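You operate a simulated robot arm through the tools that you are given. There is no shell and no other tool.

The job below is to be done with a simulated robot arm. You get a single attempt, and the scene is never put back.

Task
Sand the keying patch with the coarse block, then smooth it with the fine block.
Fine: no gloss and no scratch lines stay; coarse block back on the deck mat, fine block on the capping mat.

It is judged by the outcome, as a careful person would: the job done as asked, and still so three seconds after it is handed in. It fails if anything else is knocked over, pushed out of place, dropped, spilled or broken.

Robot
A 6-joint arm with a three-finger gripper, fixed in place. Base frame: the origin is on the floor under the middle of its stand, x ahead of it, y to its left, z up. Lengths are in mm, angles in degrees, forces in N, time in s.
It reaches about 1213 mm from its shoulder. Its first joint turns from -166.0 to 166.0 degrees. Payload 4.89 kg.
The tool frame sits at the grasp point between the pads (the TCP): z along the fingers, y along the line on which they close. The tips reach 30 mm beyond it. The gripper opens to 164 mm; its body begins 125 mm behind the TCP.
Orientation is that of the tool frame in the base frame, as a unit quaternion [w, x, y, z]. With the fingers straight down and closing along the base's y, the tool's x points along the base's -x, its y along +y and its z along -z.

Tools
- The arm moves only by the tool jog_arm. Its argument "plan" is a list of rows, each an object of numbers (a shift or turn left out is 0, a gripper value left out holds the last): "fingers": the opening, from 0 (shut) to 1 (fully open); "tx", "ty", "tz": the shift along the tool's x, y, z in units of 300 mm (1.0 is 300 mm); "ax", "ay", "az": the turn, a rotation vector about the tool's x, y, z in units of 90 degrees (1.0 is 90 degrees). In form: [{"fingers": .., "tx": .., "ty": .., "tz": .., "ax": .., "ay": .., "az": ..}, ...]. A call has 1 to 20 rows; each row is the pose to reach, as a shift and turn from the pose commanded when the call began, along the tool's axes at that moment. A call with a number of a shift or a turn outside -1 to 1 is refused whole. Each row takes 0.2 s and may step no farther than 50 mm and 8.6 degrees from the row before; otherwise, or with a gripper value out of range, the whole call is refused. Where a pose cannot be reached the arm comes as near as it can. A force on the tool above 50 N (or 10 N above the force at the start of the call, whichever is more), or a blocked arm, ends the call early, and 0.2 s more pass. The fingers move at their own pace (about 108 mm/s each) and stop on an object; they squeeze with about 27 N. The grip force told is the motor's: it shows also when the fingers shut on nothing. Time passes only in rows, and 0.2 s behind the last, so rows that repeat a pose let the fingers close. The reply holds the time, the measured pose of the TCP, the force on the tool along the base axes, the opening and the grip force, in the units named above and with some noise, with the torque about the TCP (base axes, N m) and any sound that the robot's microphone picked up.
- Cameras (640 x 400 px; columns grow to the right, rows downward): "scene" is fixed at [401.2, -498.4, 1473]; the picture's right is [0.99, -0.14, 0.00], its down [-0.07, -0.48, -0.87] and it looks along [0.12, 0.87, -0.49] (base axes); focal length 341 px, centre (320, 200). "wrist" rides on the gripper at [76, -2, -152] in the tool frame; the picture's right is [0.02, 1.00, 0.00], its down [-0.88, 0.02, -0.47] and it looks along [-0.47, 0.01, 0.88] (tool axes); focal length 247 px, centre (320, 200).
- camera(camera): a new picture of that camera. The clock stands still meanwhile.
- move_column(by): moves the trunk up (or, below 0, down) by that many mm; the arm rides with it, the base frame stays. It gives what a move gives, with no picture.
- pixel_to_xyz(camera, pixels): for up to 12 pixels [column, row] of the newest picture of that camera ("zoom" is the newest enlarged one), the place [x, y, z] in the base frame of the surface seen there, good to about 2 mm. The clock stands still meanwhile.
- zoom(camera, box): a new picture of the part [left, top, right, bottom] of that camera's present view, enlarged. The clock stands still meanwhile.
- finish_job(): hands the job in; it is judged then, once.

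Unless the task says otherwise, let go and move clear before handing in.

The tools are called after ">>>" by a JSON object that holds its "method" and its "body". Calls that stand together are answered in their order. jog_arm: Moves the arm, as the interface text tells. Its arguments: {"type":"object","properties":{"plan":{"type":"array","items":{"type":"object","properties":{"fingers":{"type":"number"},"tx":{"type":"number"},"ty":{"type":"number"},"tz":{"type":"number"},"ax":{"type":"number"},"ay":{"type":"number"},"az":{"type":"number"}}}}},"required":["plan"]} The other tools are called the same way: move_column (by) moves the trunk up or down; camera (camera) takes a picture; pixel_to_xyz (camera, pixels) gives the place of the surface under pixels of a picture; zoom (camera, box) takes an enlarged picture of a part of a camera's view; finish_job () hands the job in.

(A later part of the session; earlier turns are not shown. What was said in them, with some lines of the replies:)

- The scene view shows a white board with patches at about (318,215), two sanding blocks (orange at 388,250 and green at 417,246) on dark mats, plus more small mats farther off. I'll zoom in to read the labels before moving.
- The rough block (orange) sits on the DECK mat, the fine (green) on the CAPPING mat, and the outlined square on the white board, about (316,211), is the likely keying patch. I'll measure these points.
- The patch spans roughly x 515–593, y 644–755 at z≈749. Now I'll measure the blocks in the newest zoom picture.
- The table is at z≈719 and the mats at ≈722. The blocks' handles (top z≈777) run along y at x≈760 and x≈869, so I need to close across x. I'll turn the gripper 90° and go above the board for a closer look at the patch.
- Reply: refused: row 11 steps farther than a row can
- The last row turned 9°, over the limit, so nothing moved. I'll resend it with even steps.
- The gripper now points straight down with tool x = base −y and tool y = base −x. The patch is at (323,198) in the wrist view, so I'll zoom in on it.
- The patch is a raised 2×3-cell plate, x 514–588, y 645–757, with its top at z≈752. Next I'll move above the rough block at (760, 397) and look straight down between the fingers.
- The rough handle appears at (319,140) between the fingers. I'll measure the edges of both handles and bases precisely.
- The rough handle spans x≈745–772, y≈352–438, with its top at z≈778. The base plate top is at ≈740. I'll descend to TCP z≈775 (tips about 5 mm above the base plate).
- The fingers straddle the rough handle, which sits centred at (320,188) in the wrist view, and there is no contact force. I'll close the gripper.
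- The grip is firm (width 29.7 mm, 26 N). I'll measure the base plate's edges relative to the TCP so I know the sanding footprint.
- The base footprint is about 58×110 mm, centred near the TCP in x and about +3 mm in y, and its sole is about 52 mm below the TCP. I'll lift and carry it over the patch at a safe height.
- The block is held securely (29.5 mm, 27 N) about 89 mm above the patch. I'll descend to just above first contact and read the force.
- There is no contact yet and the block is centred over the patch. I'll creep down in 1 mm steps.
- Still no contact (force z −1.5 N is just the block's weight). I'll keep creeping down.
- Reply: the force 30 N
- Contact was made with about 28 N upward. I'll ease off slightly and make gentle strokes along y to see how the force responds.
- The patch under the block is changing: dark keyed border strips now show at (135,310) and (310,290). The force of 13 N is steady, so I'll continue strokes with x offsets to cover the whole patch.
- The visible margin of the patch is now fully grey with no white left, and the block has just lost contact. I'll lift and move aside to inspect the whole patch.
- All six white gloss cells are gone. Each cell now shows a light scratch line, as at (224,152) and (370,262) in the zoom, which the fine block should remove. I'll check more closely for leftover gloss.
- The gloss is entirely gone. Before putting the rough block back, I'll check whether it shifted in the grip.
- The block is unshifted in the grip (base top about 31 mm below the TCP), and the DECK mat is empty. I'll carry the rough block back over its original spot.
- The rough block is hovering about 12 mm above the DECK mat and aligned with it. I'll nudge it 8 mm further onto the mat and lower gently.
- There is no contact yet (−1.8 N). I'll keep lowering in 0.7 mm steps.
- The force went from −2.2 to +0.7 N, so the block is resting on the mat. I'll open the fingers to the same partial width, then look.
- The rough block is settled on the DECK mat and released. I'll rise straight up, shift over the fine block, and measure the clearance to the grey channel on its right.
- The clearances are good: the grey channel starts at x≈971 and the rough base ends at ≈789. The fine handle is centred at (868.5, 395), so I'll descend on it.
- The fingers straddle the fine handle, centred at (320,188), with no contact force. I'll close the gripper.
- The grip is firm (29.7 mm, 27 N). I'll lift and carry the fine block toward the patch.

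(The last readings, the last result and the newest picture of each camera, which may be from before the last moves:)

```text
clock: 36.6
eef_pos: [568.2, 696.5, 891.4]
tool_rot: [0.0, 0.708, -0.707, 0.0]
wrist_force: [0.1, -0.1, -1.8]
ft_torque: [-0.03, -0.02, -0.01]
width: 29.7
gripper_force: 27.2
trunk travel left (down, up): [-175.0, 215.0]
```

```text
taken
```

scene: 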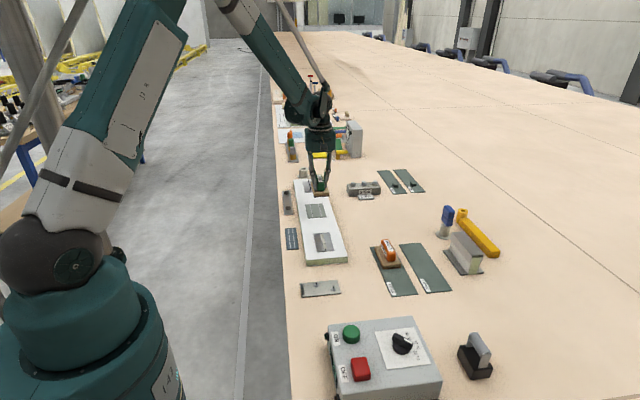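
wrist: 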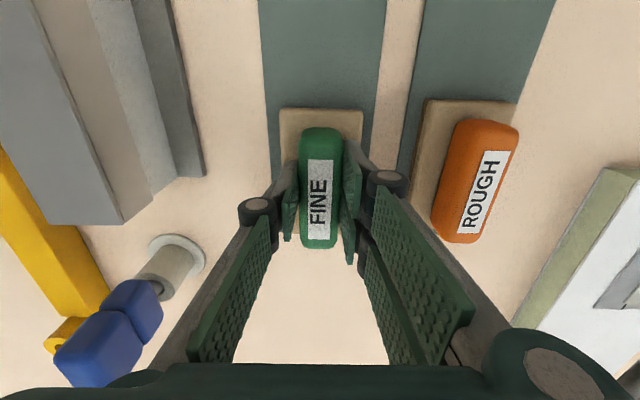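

The fine block is held well. I'll shift 17 mm in −x and descend to about 3 mm above contact.

>>> {"method": "jog_arm", "body": {"plan": [{"ty": 0.03, "tz": 0.08}, {"ty": 0.058, "tz": 0.18}, {"ty": 0.058, "tz": 0.25}, {"ty": 0.058, "tz": 0.28}, {"ty": 0.058, "tz": 0.288}, {"ty": 0.058, "tz": 0.288}]}}

>>> {"method": "zoom", "body": {"camera": "scene", "box": [300, 180, 350, 220]}}

```text
clock: 38.0
eef_pos: [551.0, 695.3, 806.7]
tool_rot: [0.0, -0.707, 0.707, 0.0]
wrist_force: [0.2, 0.2, -2.5]
ft_torque: [-0.03, -0.02, -0.01]
width: 29.6
gripper_force: 27.2
trunk travel left (down, up): [-175.0, 215.0]
```

```text
10.00 times, centred on (325, 200) of scene
```

zoom: 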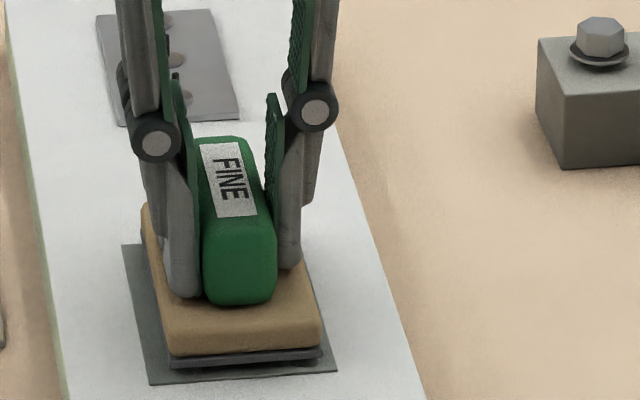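

The block is aligned over the patch and about 4–5 mm above it. I'll creep down in small steps.

>>> {"method": "jog_arm", "body": {"plan": [{"tz": 0.005}, {"tz": 0.01}, {"tz": 0.0133}, {"tz": 0.0133}]}}

```text
clock: 39.0
eef_pos: [551.4, 696.0, 802.1]
tool_rot: [0.0, -0.707, 0.707, 0.0]
wrist_force: [-0.5, -0.3, -2.0]
ft_torque: [0.01, -0.02, 0.01]
width: 29.9
gripper_force: 27.2
trunk travel left (down, up): [-175.0, 215.0]
```

>>> {"method": "jog_arm", "body": {"plan": [{"tz": 0.002}, {"tz": 0.004}, {"tz": 0.004}]}}

```text
clock: 39.8
eef_pos: [551.9, 696.1, 801.7]
tool_rot: [-0.001, 0.708, -0.707, 0.0]
wrist_force: [-1.4, 1.0, 0.3]
ft_torque: [0.06, 0.11, 0.03]
width: 29.5
gripper_force: 26.6
trunk travel left (down, up): [-175.0, 215.0]
```

The first light contact came at commanded z≈801 (force rose to 0.3 N). I'll press about 0.5 mm more.

>>> {"method": "jog_arm", "body": {"plan": [{"tz": 0.001}, {"tz": 0.0018}, {"tz": 0.0018}]}}

```text
clock: 40.6
eef_pos: [552.0, 694.4, 801.9]
tool_rot: [0.0, 0.707, -0.707, 0.0]
wrist_force: [1.6, 5.7, 11.4]
ft_torque: [0.09, -0.05, -0.02]
width: 29.6
gripper_force: 26.9
trunk travel left (down, up): [-175.0, 215.0]
```

Contact is steady at 11 N. I'll add a touch more pressure and sand with the same overlapping pattern.

>>> {"method": "jog_arm", "body": {"plan": [{"tz": 0.001}, {"tx": -0.03, "tz": 0.001}, {"tx": -0.06, "tz": 0.001}, {"tx": -0.02, "tz": 0.001}, {"tx": 0.02, "tz": 0.001}, {"tx": 0.05, "tz": 0.001}, {"tx": 0.01, "tz": 0.001}, {"tx": -0.03, "tz": 0.001}, {"tx": 0.0, "tz": 0.001}]}}

>>> {"method": "zoom", "body": {"camera": "scene", "box": [300, 180, 350, 220]}}

```text
clock: 42.6
eef_pos: [551.2, 696.3, 801.0]
tool_rot: [0.001, -0.707, 0.708, 0.001]
wrist_force: [0.8, 12.3, 31.2]
ft_torque: [0.71, 0.01, 0.08]
width: 29.6
gripper_force: 26.8
trunk travel left (down, up): [-175.0, 215.0]
```

```text
10.00 times, centred on (325, 200) of scene
```

zoom: 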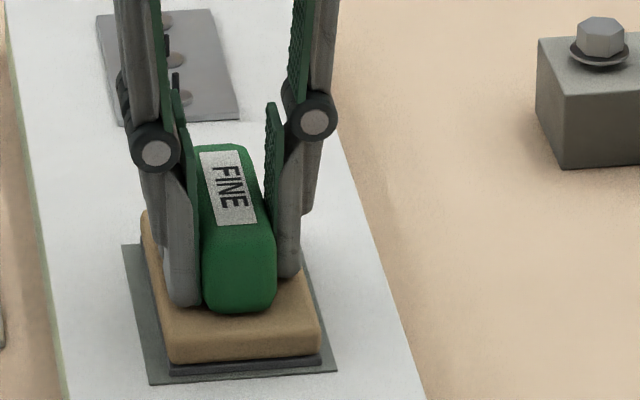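

The force climbed to 31 N, so I'll ease off about 0.3 mm and do the offset strokes on both sides.

>>> {"method": "jog_arm", "body": {"plan": [{"tz": -0.001}, {"ty": 0.02, "tz": -0.001}, {"ty": 0.04, "tz": -0.001}, {"ty": 0.04, "tx": -0.03, "tz": -0.001}, {"ty": 0.04, "tx": -0.06, "tz": -0.001}, {"ty": 0.04, "tx": -0.02, "tz": -0.001}, {"ty": 0.04, "tx": 0.02, "tz": -0.001}, {"ty": 0.04, "tx": 0.05, "tz": -0.001}, {"ty": 0.04, "tx": 0.01, "tz": -0.001}, {"ty": 0.0, "tx": 0.0, "tz": -0.001}, {"ty": -0.04, "tx": 0.0, "tz": -0.001}, {"ty": -0.04, "tx": -0.03, "tz": -0.001}, {"ty": -0.04, "tx": -0.06, "tz": -0.001}, {"ty": -0.04, "tx": -0.02, "tz": -0.001}, {"ty": -0.04, "tx": 0.02, "tz": -0.001}, {"ty": -0.04, "tx": 0.05, "tz": -0.001}, {"ty": -0.04, "tx": 0.01, "tz": -0.001}, {"ty": -0.02, "tx": 0.0, "tz": -0.001}, {"ty": 0.0, "tx": 0.0, "tz": -0.001}]}}

>>> {"method": "zoom", "body": {"camera": "scene", "box": [300, 180, 350, 220]}}

```text
clock: 46.6
eef_pos: [552.0, 694.9, 800.3]
tool_rot: [0.0, 0.707, -0.707, 0.0]
wrist_force: [-0.4, 0.1, -2.1]
ft_torque: [0.01, 0.03, 0.04]
width: 29.8
gripper_force: 26.9
trunk travel left (down, up): [-175.0, 215.0]
```

```text
10.00 times, centred on (325, 200) of scene
```

zoom: 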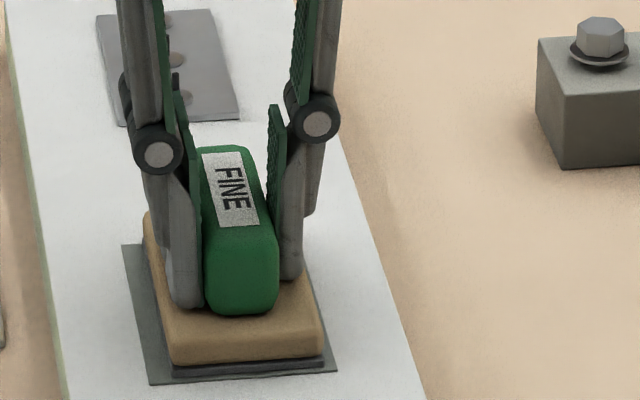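

The strokes are complete and the block has lost contact again (−2.1 N). I'll lift and move aside to inspect the patch.

>>> {"method": "jog_arm", "body": {"plan": [{"tz": -0.03}, {"tz": -0.13}, {"tz": -0.25}, {"tz": -0.25, "ty": -0.15}, {"tz": -0.25, "ty": -0.3}, {"tz": -0.25, "ty": -0.45}, {"tz": -0.25, "ty": -0.45}]}}

>>> {"method": "zoom", "body": {"camera": "scene", "box": [302, 200, 332, 220]}}

>>> {"method": "zoom", "body": {"camera": "wrist", "box": [395, 90, 495, 200]}}

>>> {"method": "camera", "body": {"camera": "wrist"}}

```text
clock: 48.2
eef_pos: [689.1, 695.6, 873.9]
tool_rot: [0.0, 0.708, -0.706, 0.0]
wrist_force: [1.1, 0.6, -2.6]
ft_torque: [-0.04, 0.04, -0.02]
width: 29.9
gripper_force: 27.5
trunk travel left (down, up): [-175.0, 215.0]
```

```text
16.00 times, centred on (317, 210) of scene
```

zoom: 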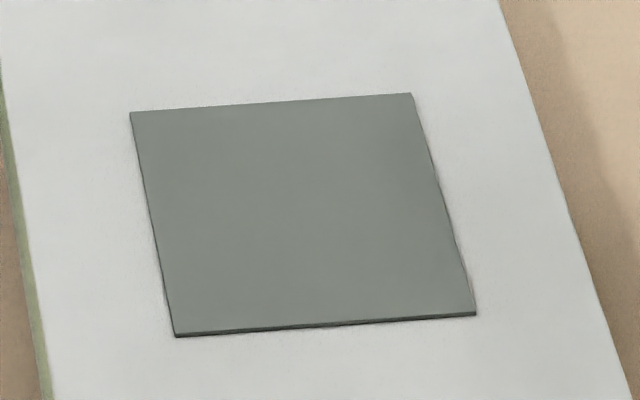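

```text
3.64 times, centred on (445, 145) of wrist
```

zoom: 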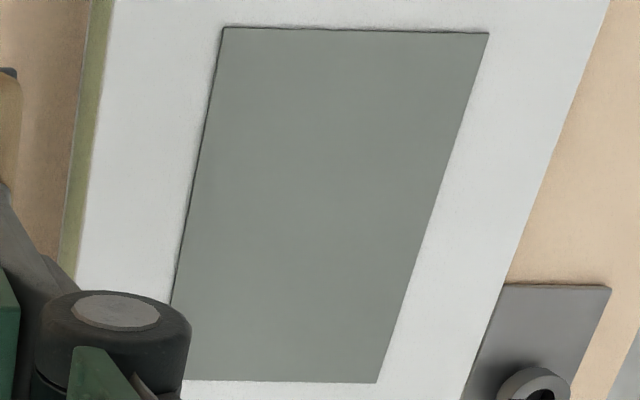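

```text
taken
```

wrist: 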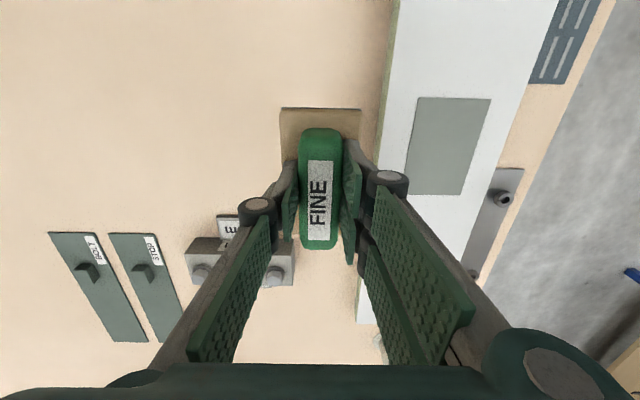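

The patch is uniformly matt grey with no gloss or scratch lines left. I'll now return the fine block to the CAPPING mat.

>>> {"method": "jog_arm", "body": {"plan": [{"tx": 0.06, "ty": -0.036}, {"tx": 0.18, "ty": -0.108}, {"tx": 0.31, "ty": -0.185}, {"tx": 0.44, "ty": -0.263}, {"tx": 0.57, "ty": -0.341}, {"tx": 0.7, "ty": -0.419}, {"tx": 0.83, "ty": -0.496}, {"tx": 0.94, "ty": -0.562}, {"tx": 1.0, "ty": -0.599}, {"tx": 1.0, "ty": -0.599}, {"tx": 1.0, "ty": -0.599, "tz": 0.1}, {"tx": 1.0, "ty": -0.599, "tz": 0.2}, {"tx": 1.0, "ty": -0.599, "tz": 0.26}, {"tx": 1.0, "ty": -0.599, "tz": 0.29}, {"tx": 1.0, "ty": -0.599, "tz": 0.295}, {"tx": 1.0, "ty": -0.599, "tz": 0.295}]}}

>>> {"method": "zoom", "body": {"camera": "scene", "box": [365, 205, 505, 305]}}

>>> {"method": "camera", "body": {"camera": "wrist"}}

```text
clock: 51.6
eef_pos: [865.9, 394.5, 786.3]
tool_rot: [0.0, -0.707, 0.707, 0.0]
wrist_force: [0.7, 0.4, -2.4]
ft_torque: [-0.02, 0.06, -0.02]
width: 29.8
gripper_force: 26.8
trunk travel left (down, up): [-175.0, 215.0]
```

```text
4.00 times, centred on (435, 255) of scene
```

zoom: 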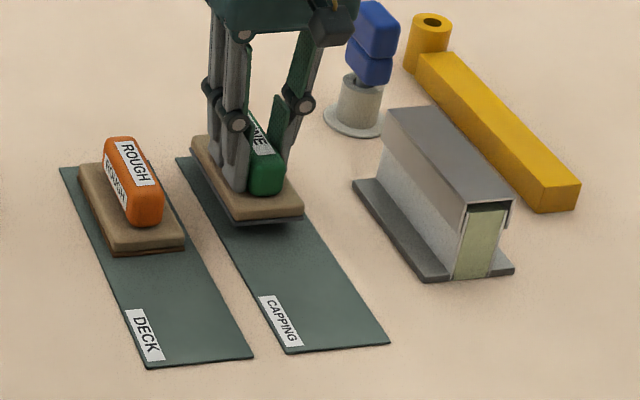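

```text
taken
```

wrist: 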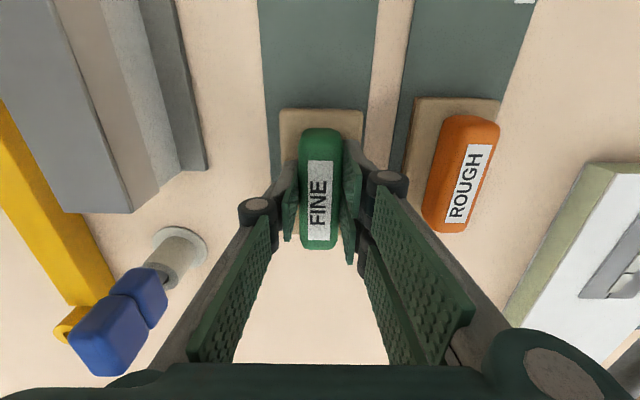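

The fine block is hovering about 12 mm above the CAPPING mat. I'll nudge it +2.5 mm in x and 8 mm further onto the mat, then lower.

>>> {"method": "jog_arm", "body": {"plan": [{"tx": 0.015, "ty": -0.008}, {"tx": 0.027, "ty": -0.008}, {"tx": 0.027, "ty": -0.008, "tz": 0.017}, {"tx": 0.027, "ty": -0.008, "tz": 0.03}, {"tx": 0.027, "ty": -0.008, "tz": 0.037}, {"tx": 0.027, "ty": -0.008, "tz": 0.037}]}}

```text
clock: 53.0
eef_pos: [869.2, 387.3, 776.3]
tool_rot: [0.0, 0.707, -0.707, 0.0]
wrist_force: [-0.5, -0.4, -1.5]
ft_torque: [0.0, 0.01, -0.02]
width: 30.1
gripper_force: 27.0
trunk travel left (down, up): [-175.0, 215.0]
```

There is no contact yet at z≈776. I'll lower another 2 mm in small steps.

>>> {"method": "jog_arm", "body": {"plan": [{"tz": 0.0023}, {"tz": 0.0046}, {"tz": 0.0066}, {"tz": 0.0066}]}}

```text
clock: 54.0
eef_pos: [869.5, 386.4, 774.8]
tool_rot: [0.0, -0.707, 0.707, 0.0]
wrist_force: [0.1, 0.4, -1.6]
ft_torque: [0.03, 0.0, 0.02]
width: 29.7
gripper_force: 26.8
trunk travel left (down, up): [-175.0, 215.0]
```

>>> {"method": "jog_arm", "body": {"plan": [{"tz": 0.0023}, {"tz": 0.004}, {"tz": 0.004}]}}

```text
clock: 54.8
eef_pos: [869.0, 387.8, 773.5]
tool_rot: [0.0, -0.707, 0.707, 0.0]
wrist_force: [-0.5, -0.2, -1.6]
ft_torque: [0.02, 0.04, -0.01]
width: 29.7
gripper_force: 26.3
trunk travel left (down, up): [-175.0, 215.0]
```

>>> {"method": "jog_arm", "body": {"plan": [{"tz": 0.002}, {"tz": 0.0033}, {"tz": 0.0033}]}}

```text
clock: 55.6
eef_pos: [868.3, 386.8, 772.2]
tool_rot: [0.0, 0.707, -0.707, 0.0]
wrist_force: [0.7, 1.0, 5.8]
ft_torque: [0.11, -0.04, 0.02]
width: 29.8
gripper_force: 27.1
trunk travel left (down, up): [-175.0, 215.0]
```

The force rose to +5.8 N, so the fine block is on the mat. I'll release with a partial opening to stay clear of the rough block.

>>> {"method": "jog_arm", "body": {"plan": [{"tz": -0.001, "fingers": 0.0}, {"tz": -0.001, "fingers": 0.3}, {"tz": -0.001, "fingers": 0.45}, {"tz": -0.001, "fingers": 0.45}, {"tz": -0.001, "fingers": 0.45}]}}

>>> {"method": "zoom", "body": {"camera": "scene", "box": [365, 205, 505, 305]}}

```text
clock: 56.8
eef_pos: [869.2, 386.4, 773.1]
tool_rot: [0.001, 0.707, -0.707, 0.0]
wrist_force: [0.0, 0.0, -0.3]
ft_torque: [-0.01, 0.0, -0.01]
width: 73.8
gripper_force: 0.1
trunk travel left (down, up): [-175.0, 215.0]
```

```text
4.00 times, centred on (435, 255) of scene
```

zoom: 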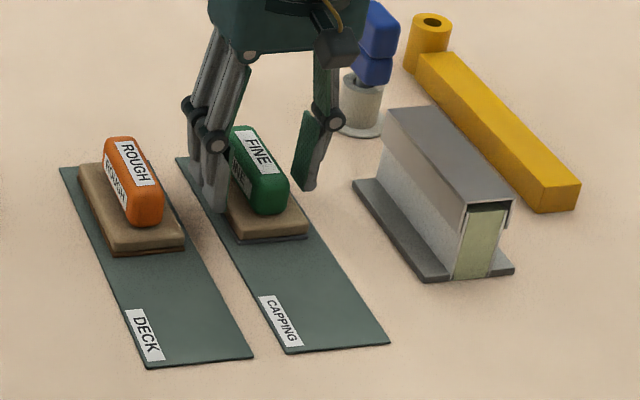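

The fine block is released and flat on the CAPPING mat. I'll rise straight up and back away, then check everything.

>>> {"method": "jog_arm", "body": {"plan": [{"tz": -0.05}, {"tz": -0.18}, {"tz": -0.33}, {"tz": -0.48}, {"tz": -0.6}, {"tz": -0.6, "ty": 0.15}, {"tz": -0.6, "ty": 0.3}, {"tz": -0.6, "ty": 0.45}, {"tz": -0.6, "ty": 0.6}, {"tz": -0.6, "ty": 0.75}, {"tz": -0.6, "ty": 0.85}, {"tz": -0.6, "ty": 0.85}]}}

>>> {"method": "camera", "body": {"camera": "scene"}}

>>> {"method": "zoom", "body": {"camera": "scene", "box": [365, 205, 505, 305]}}

>>> {"method": "zoom", "body": {"camera": "scene", "box": [270, 160, 430, 260]}}

>>> {"method": "zoom", "body": {"camera": "scene", "box": [302, 200, 332, 220]}}

```text
clock: 59.4
eef_pos: [613.7, 386.5, 952.0]
tool_rot: [0.0, -0.707, 0.707, 0.0]
wrist_force: [-0.6, 0.2, -0.9]
ft_torque: [0.06, -0.03, -0.02]
width: 74.2
gripper_force: 0.1
trunk travel left (down, up): [-175.0, 215.0]
```

```text
taken
```

scene: 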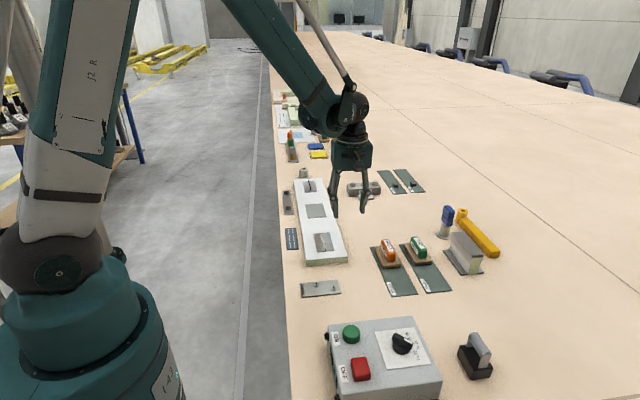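

```text
4.00 times, centred on (435, 255) of scene
```

zoom: 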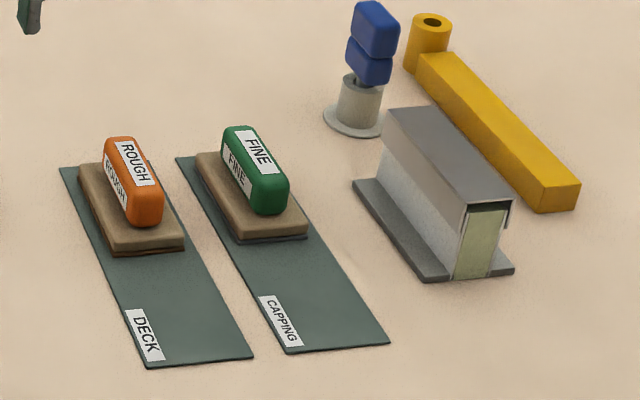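

```text
4.00 times, centred on (350, 210) of scene
```

zoom: 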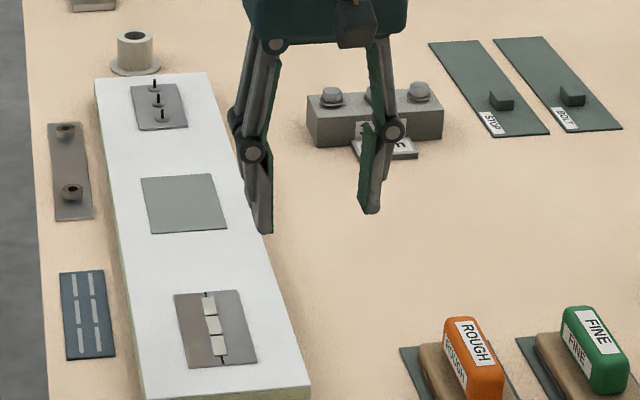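

```text
16.00 times, centred on (317, 210) of scene
```

zoom: 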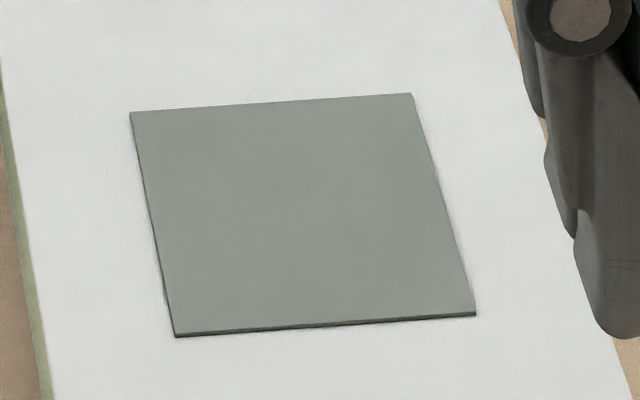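

The final pictures show the patch at (317,210) uniformly matt, with no gloss and no scratch lines. The rough block is on the DECK mat, the fine block is on the CAPPING mat, nothing else has moved, and the arm is clear, so I'm handing the job in.

>>> {"method": "finish_job", "body": {}}

```text
The job is handed in.
```

The keying patch was sanded with the coarse block and then smoothed with the fine block. The last close-up showed it evenly matt, with no gloss and no scratch lines.

- **Coarse block:** it is back on the deck mat.
- **Fine block:** it is on the capping mat.
- **Surroundings:** nothing else looked moved or knocked over in the final pictures, and the arm was clear of everything before I handed the job in.

The hand-in was accepted, but no result has come back yet.
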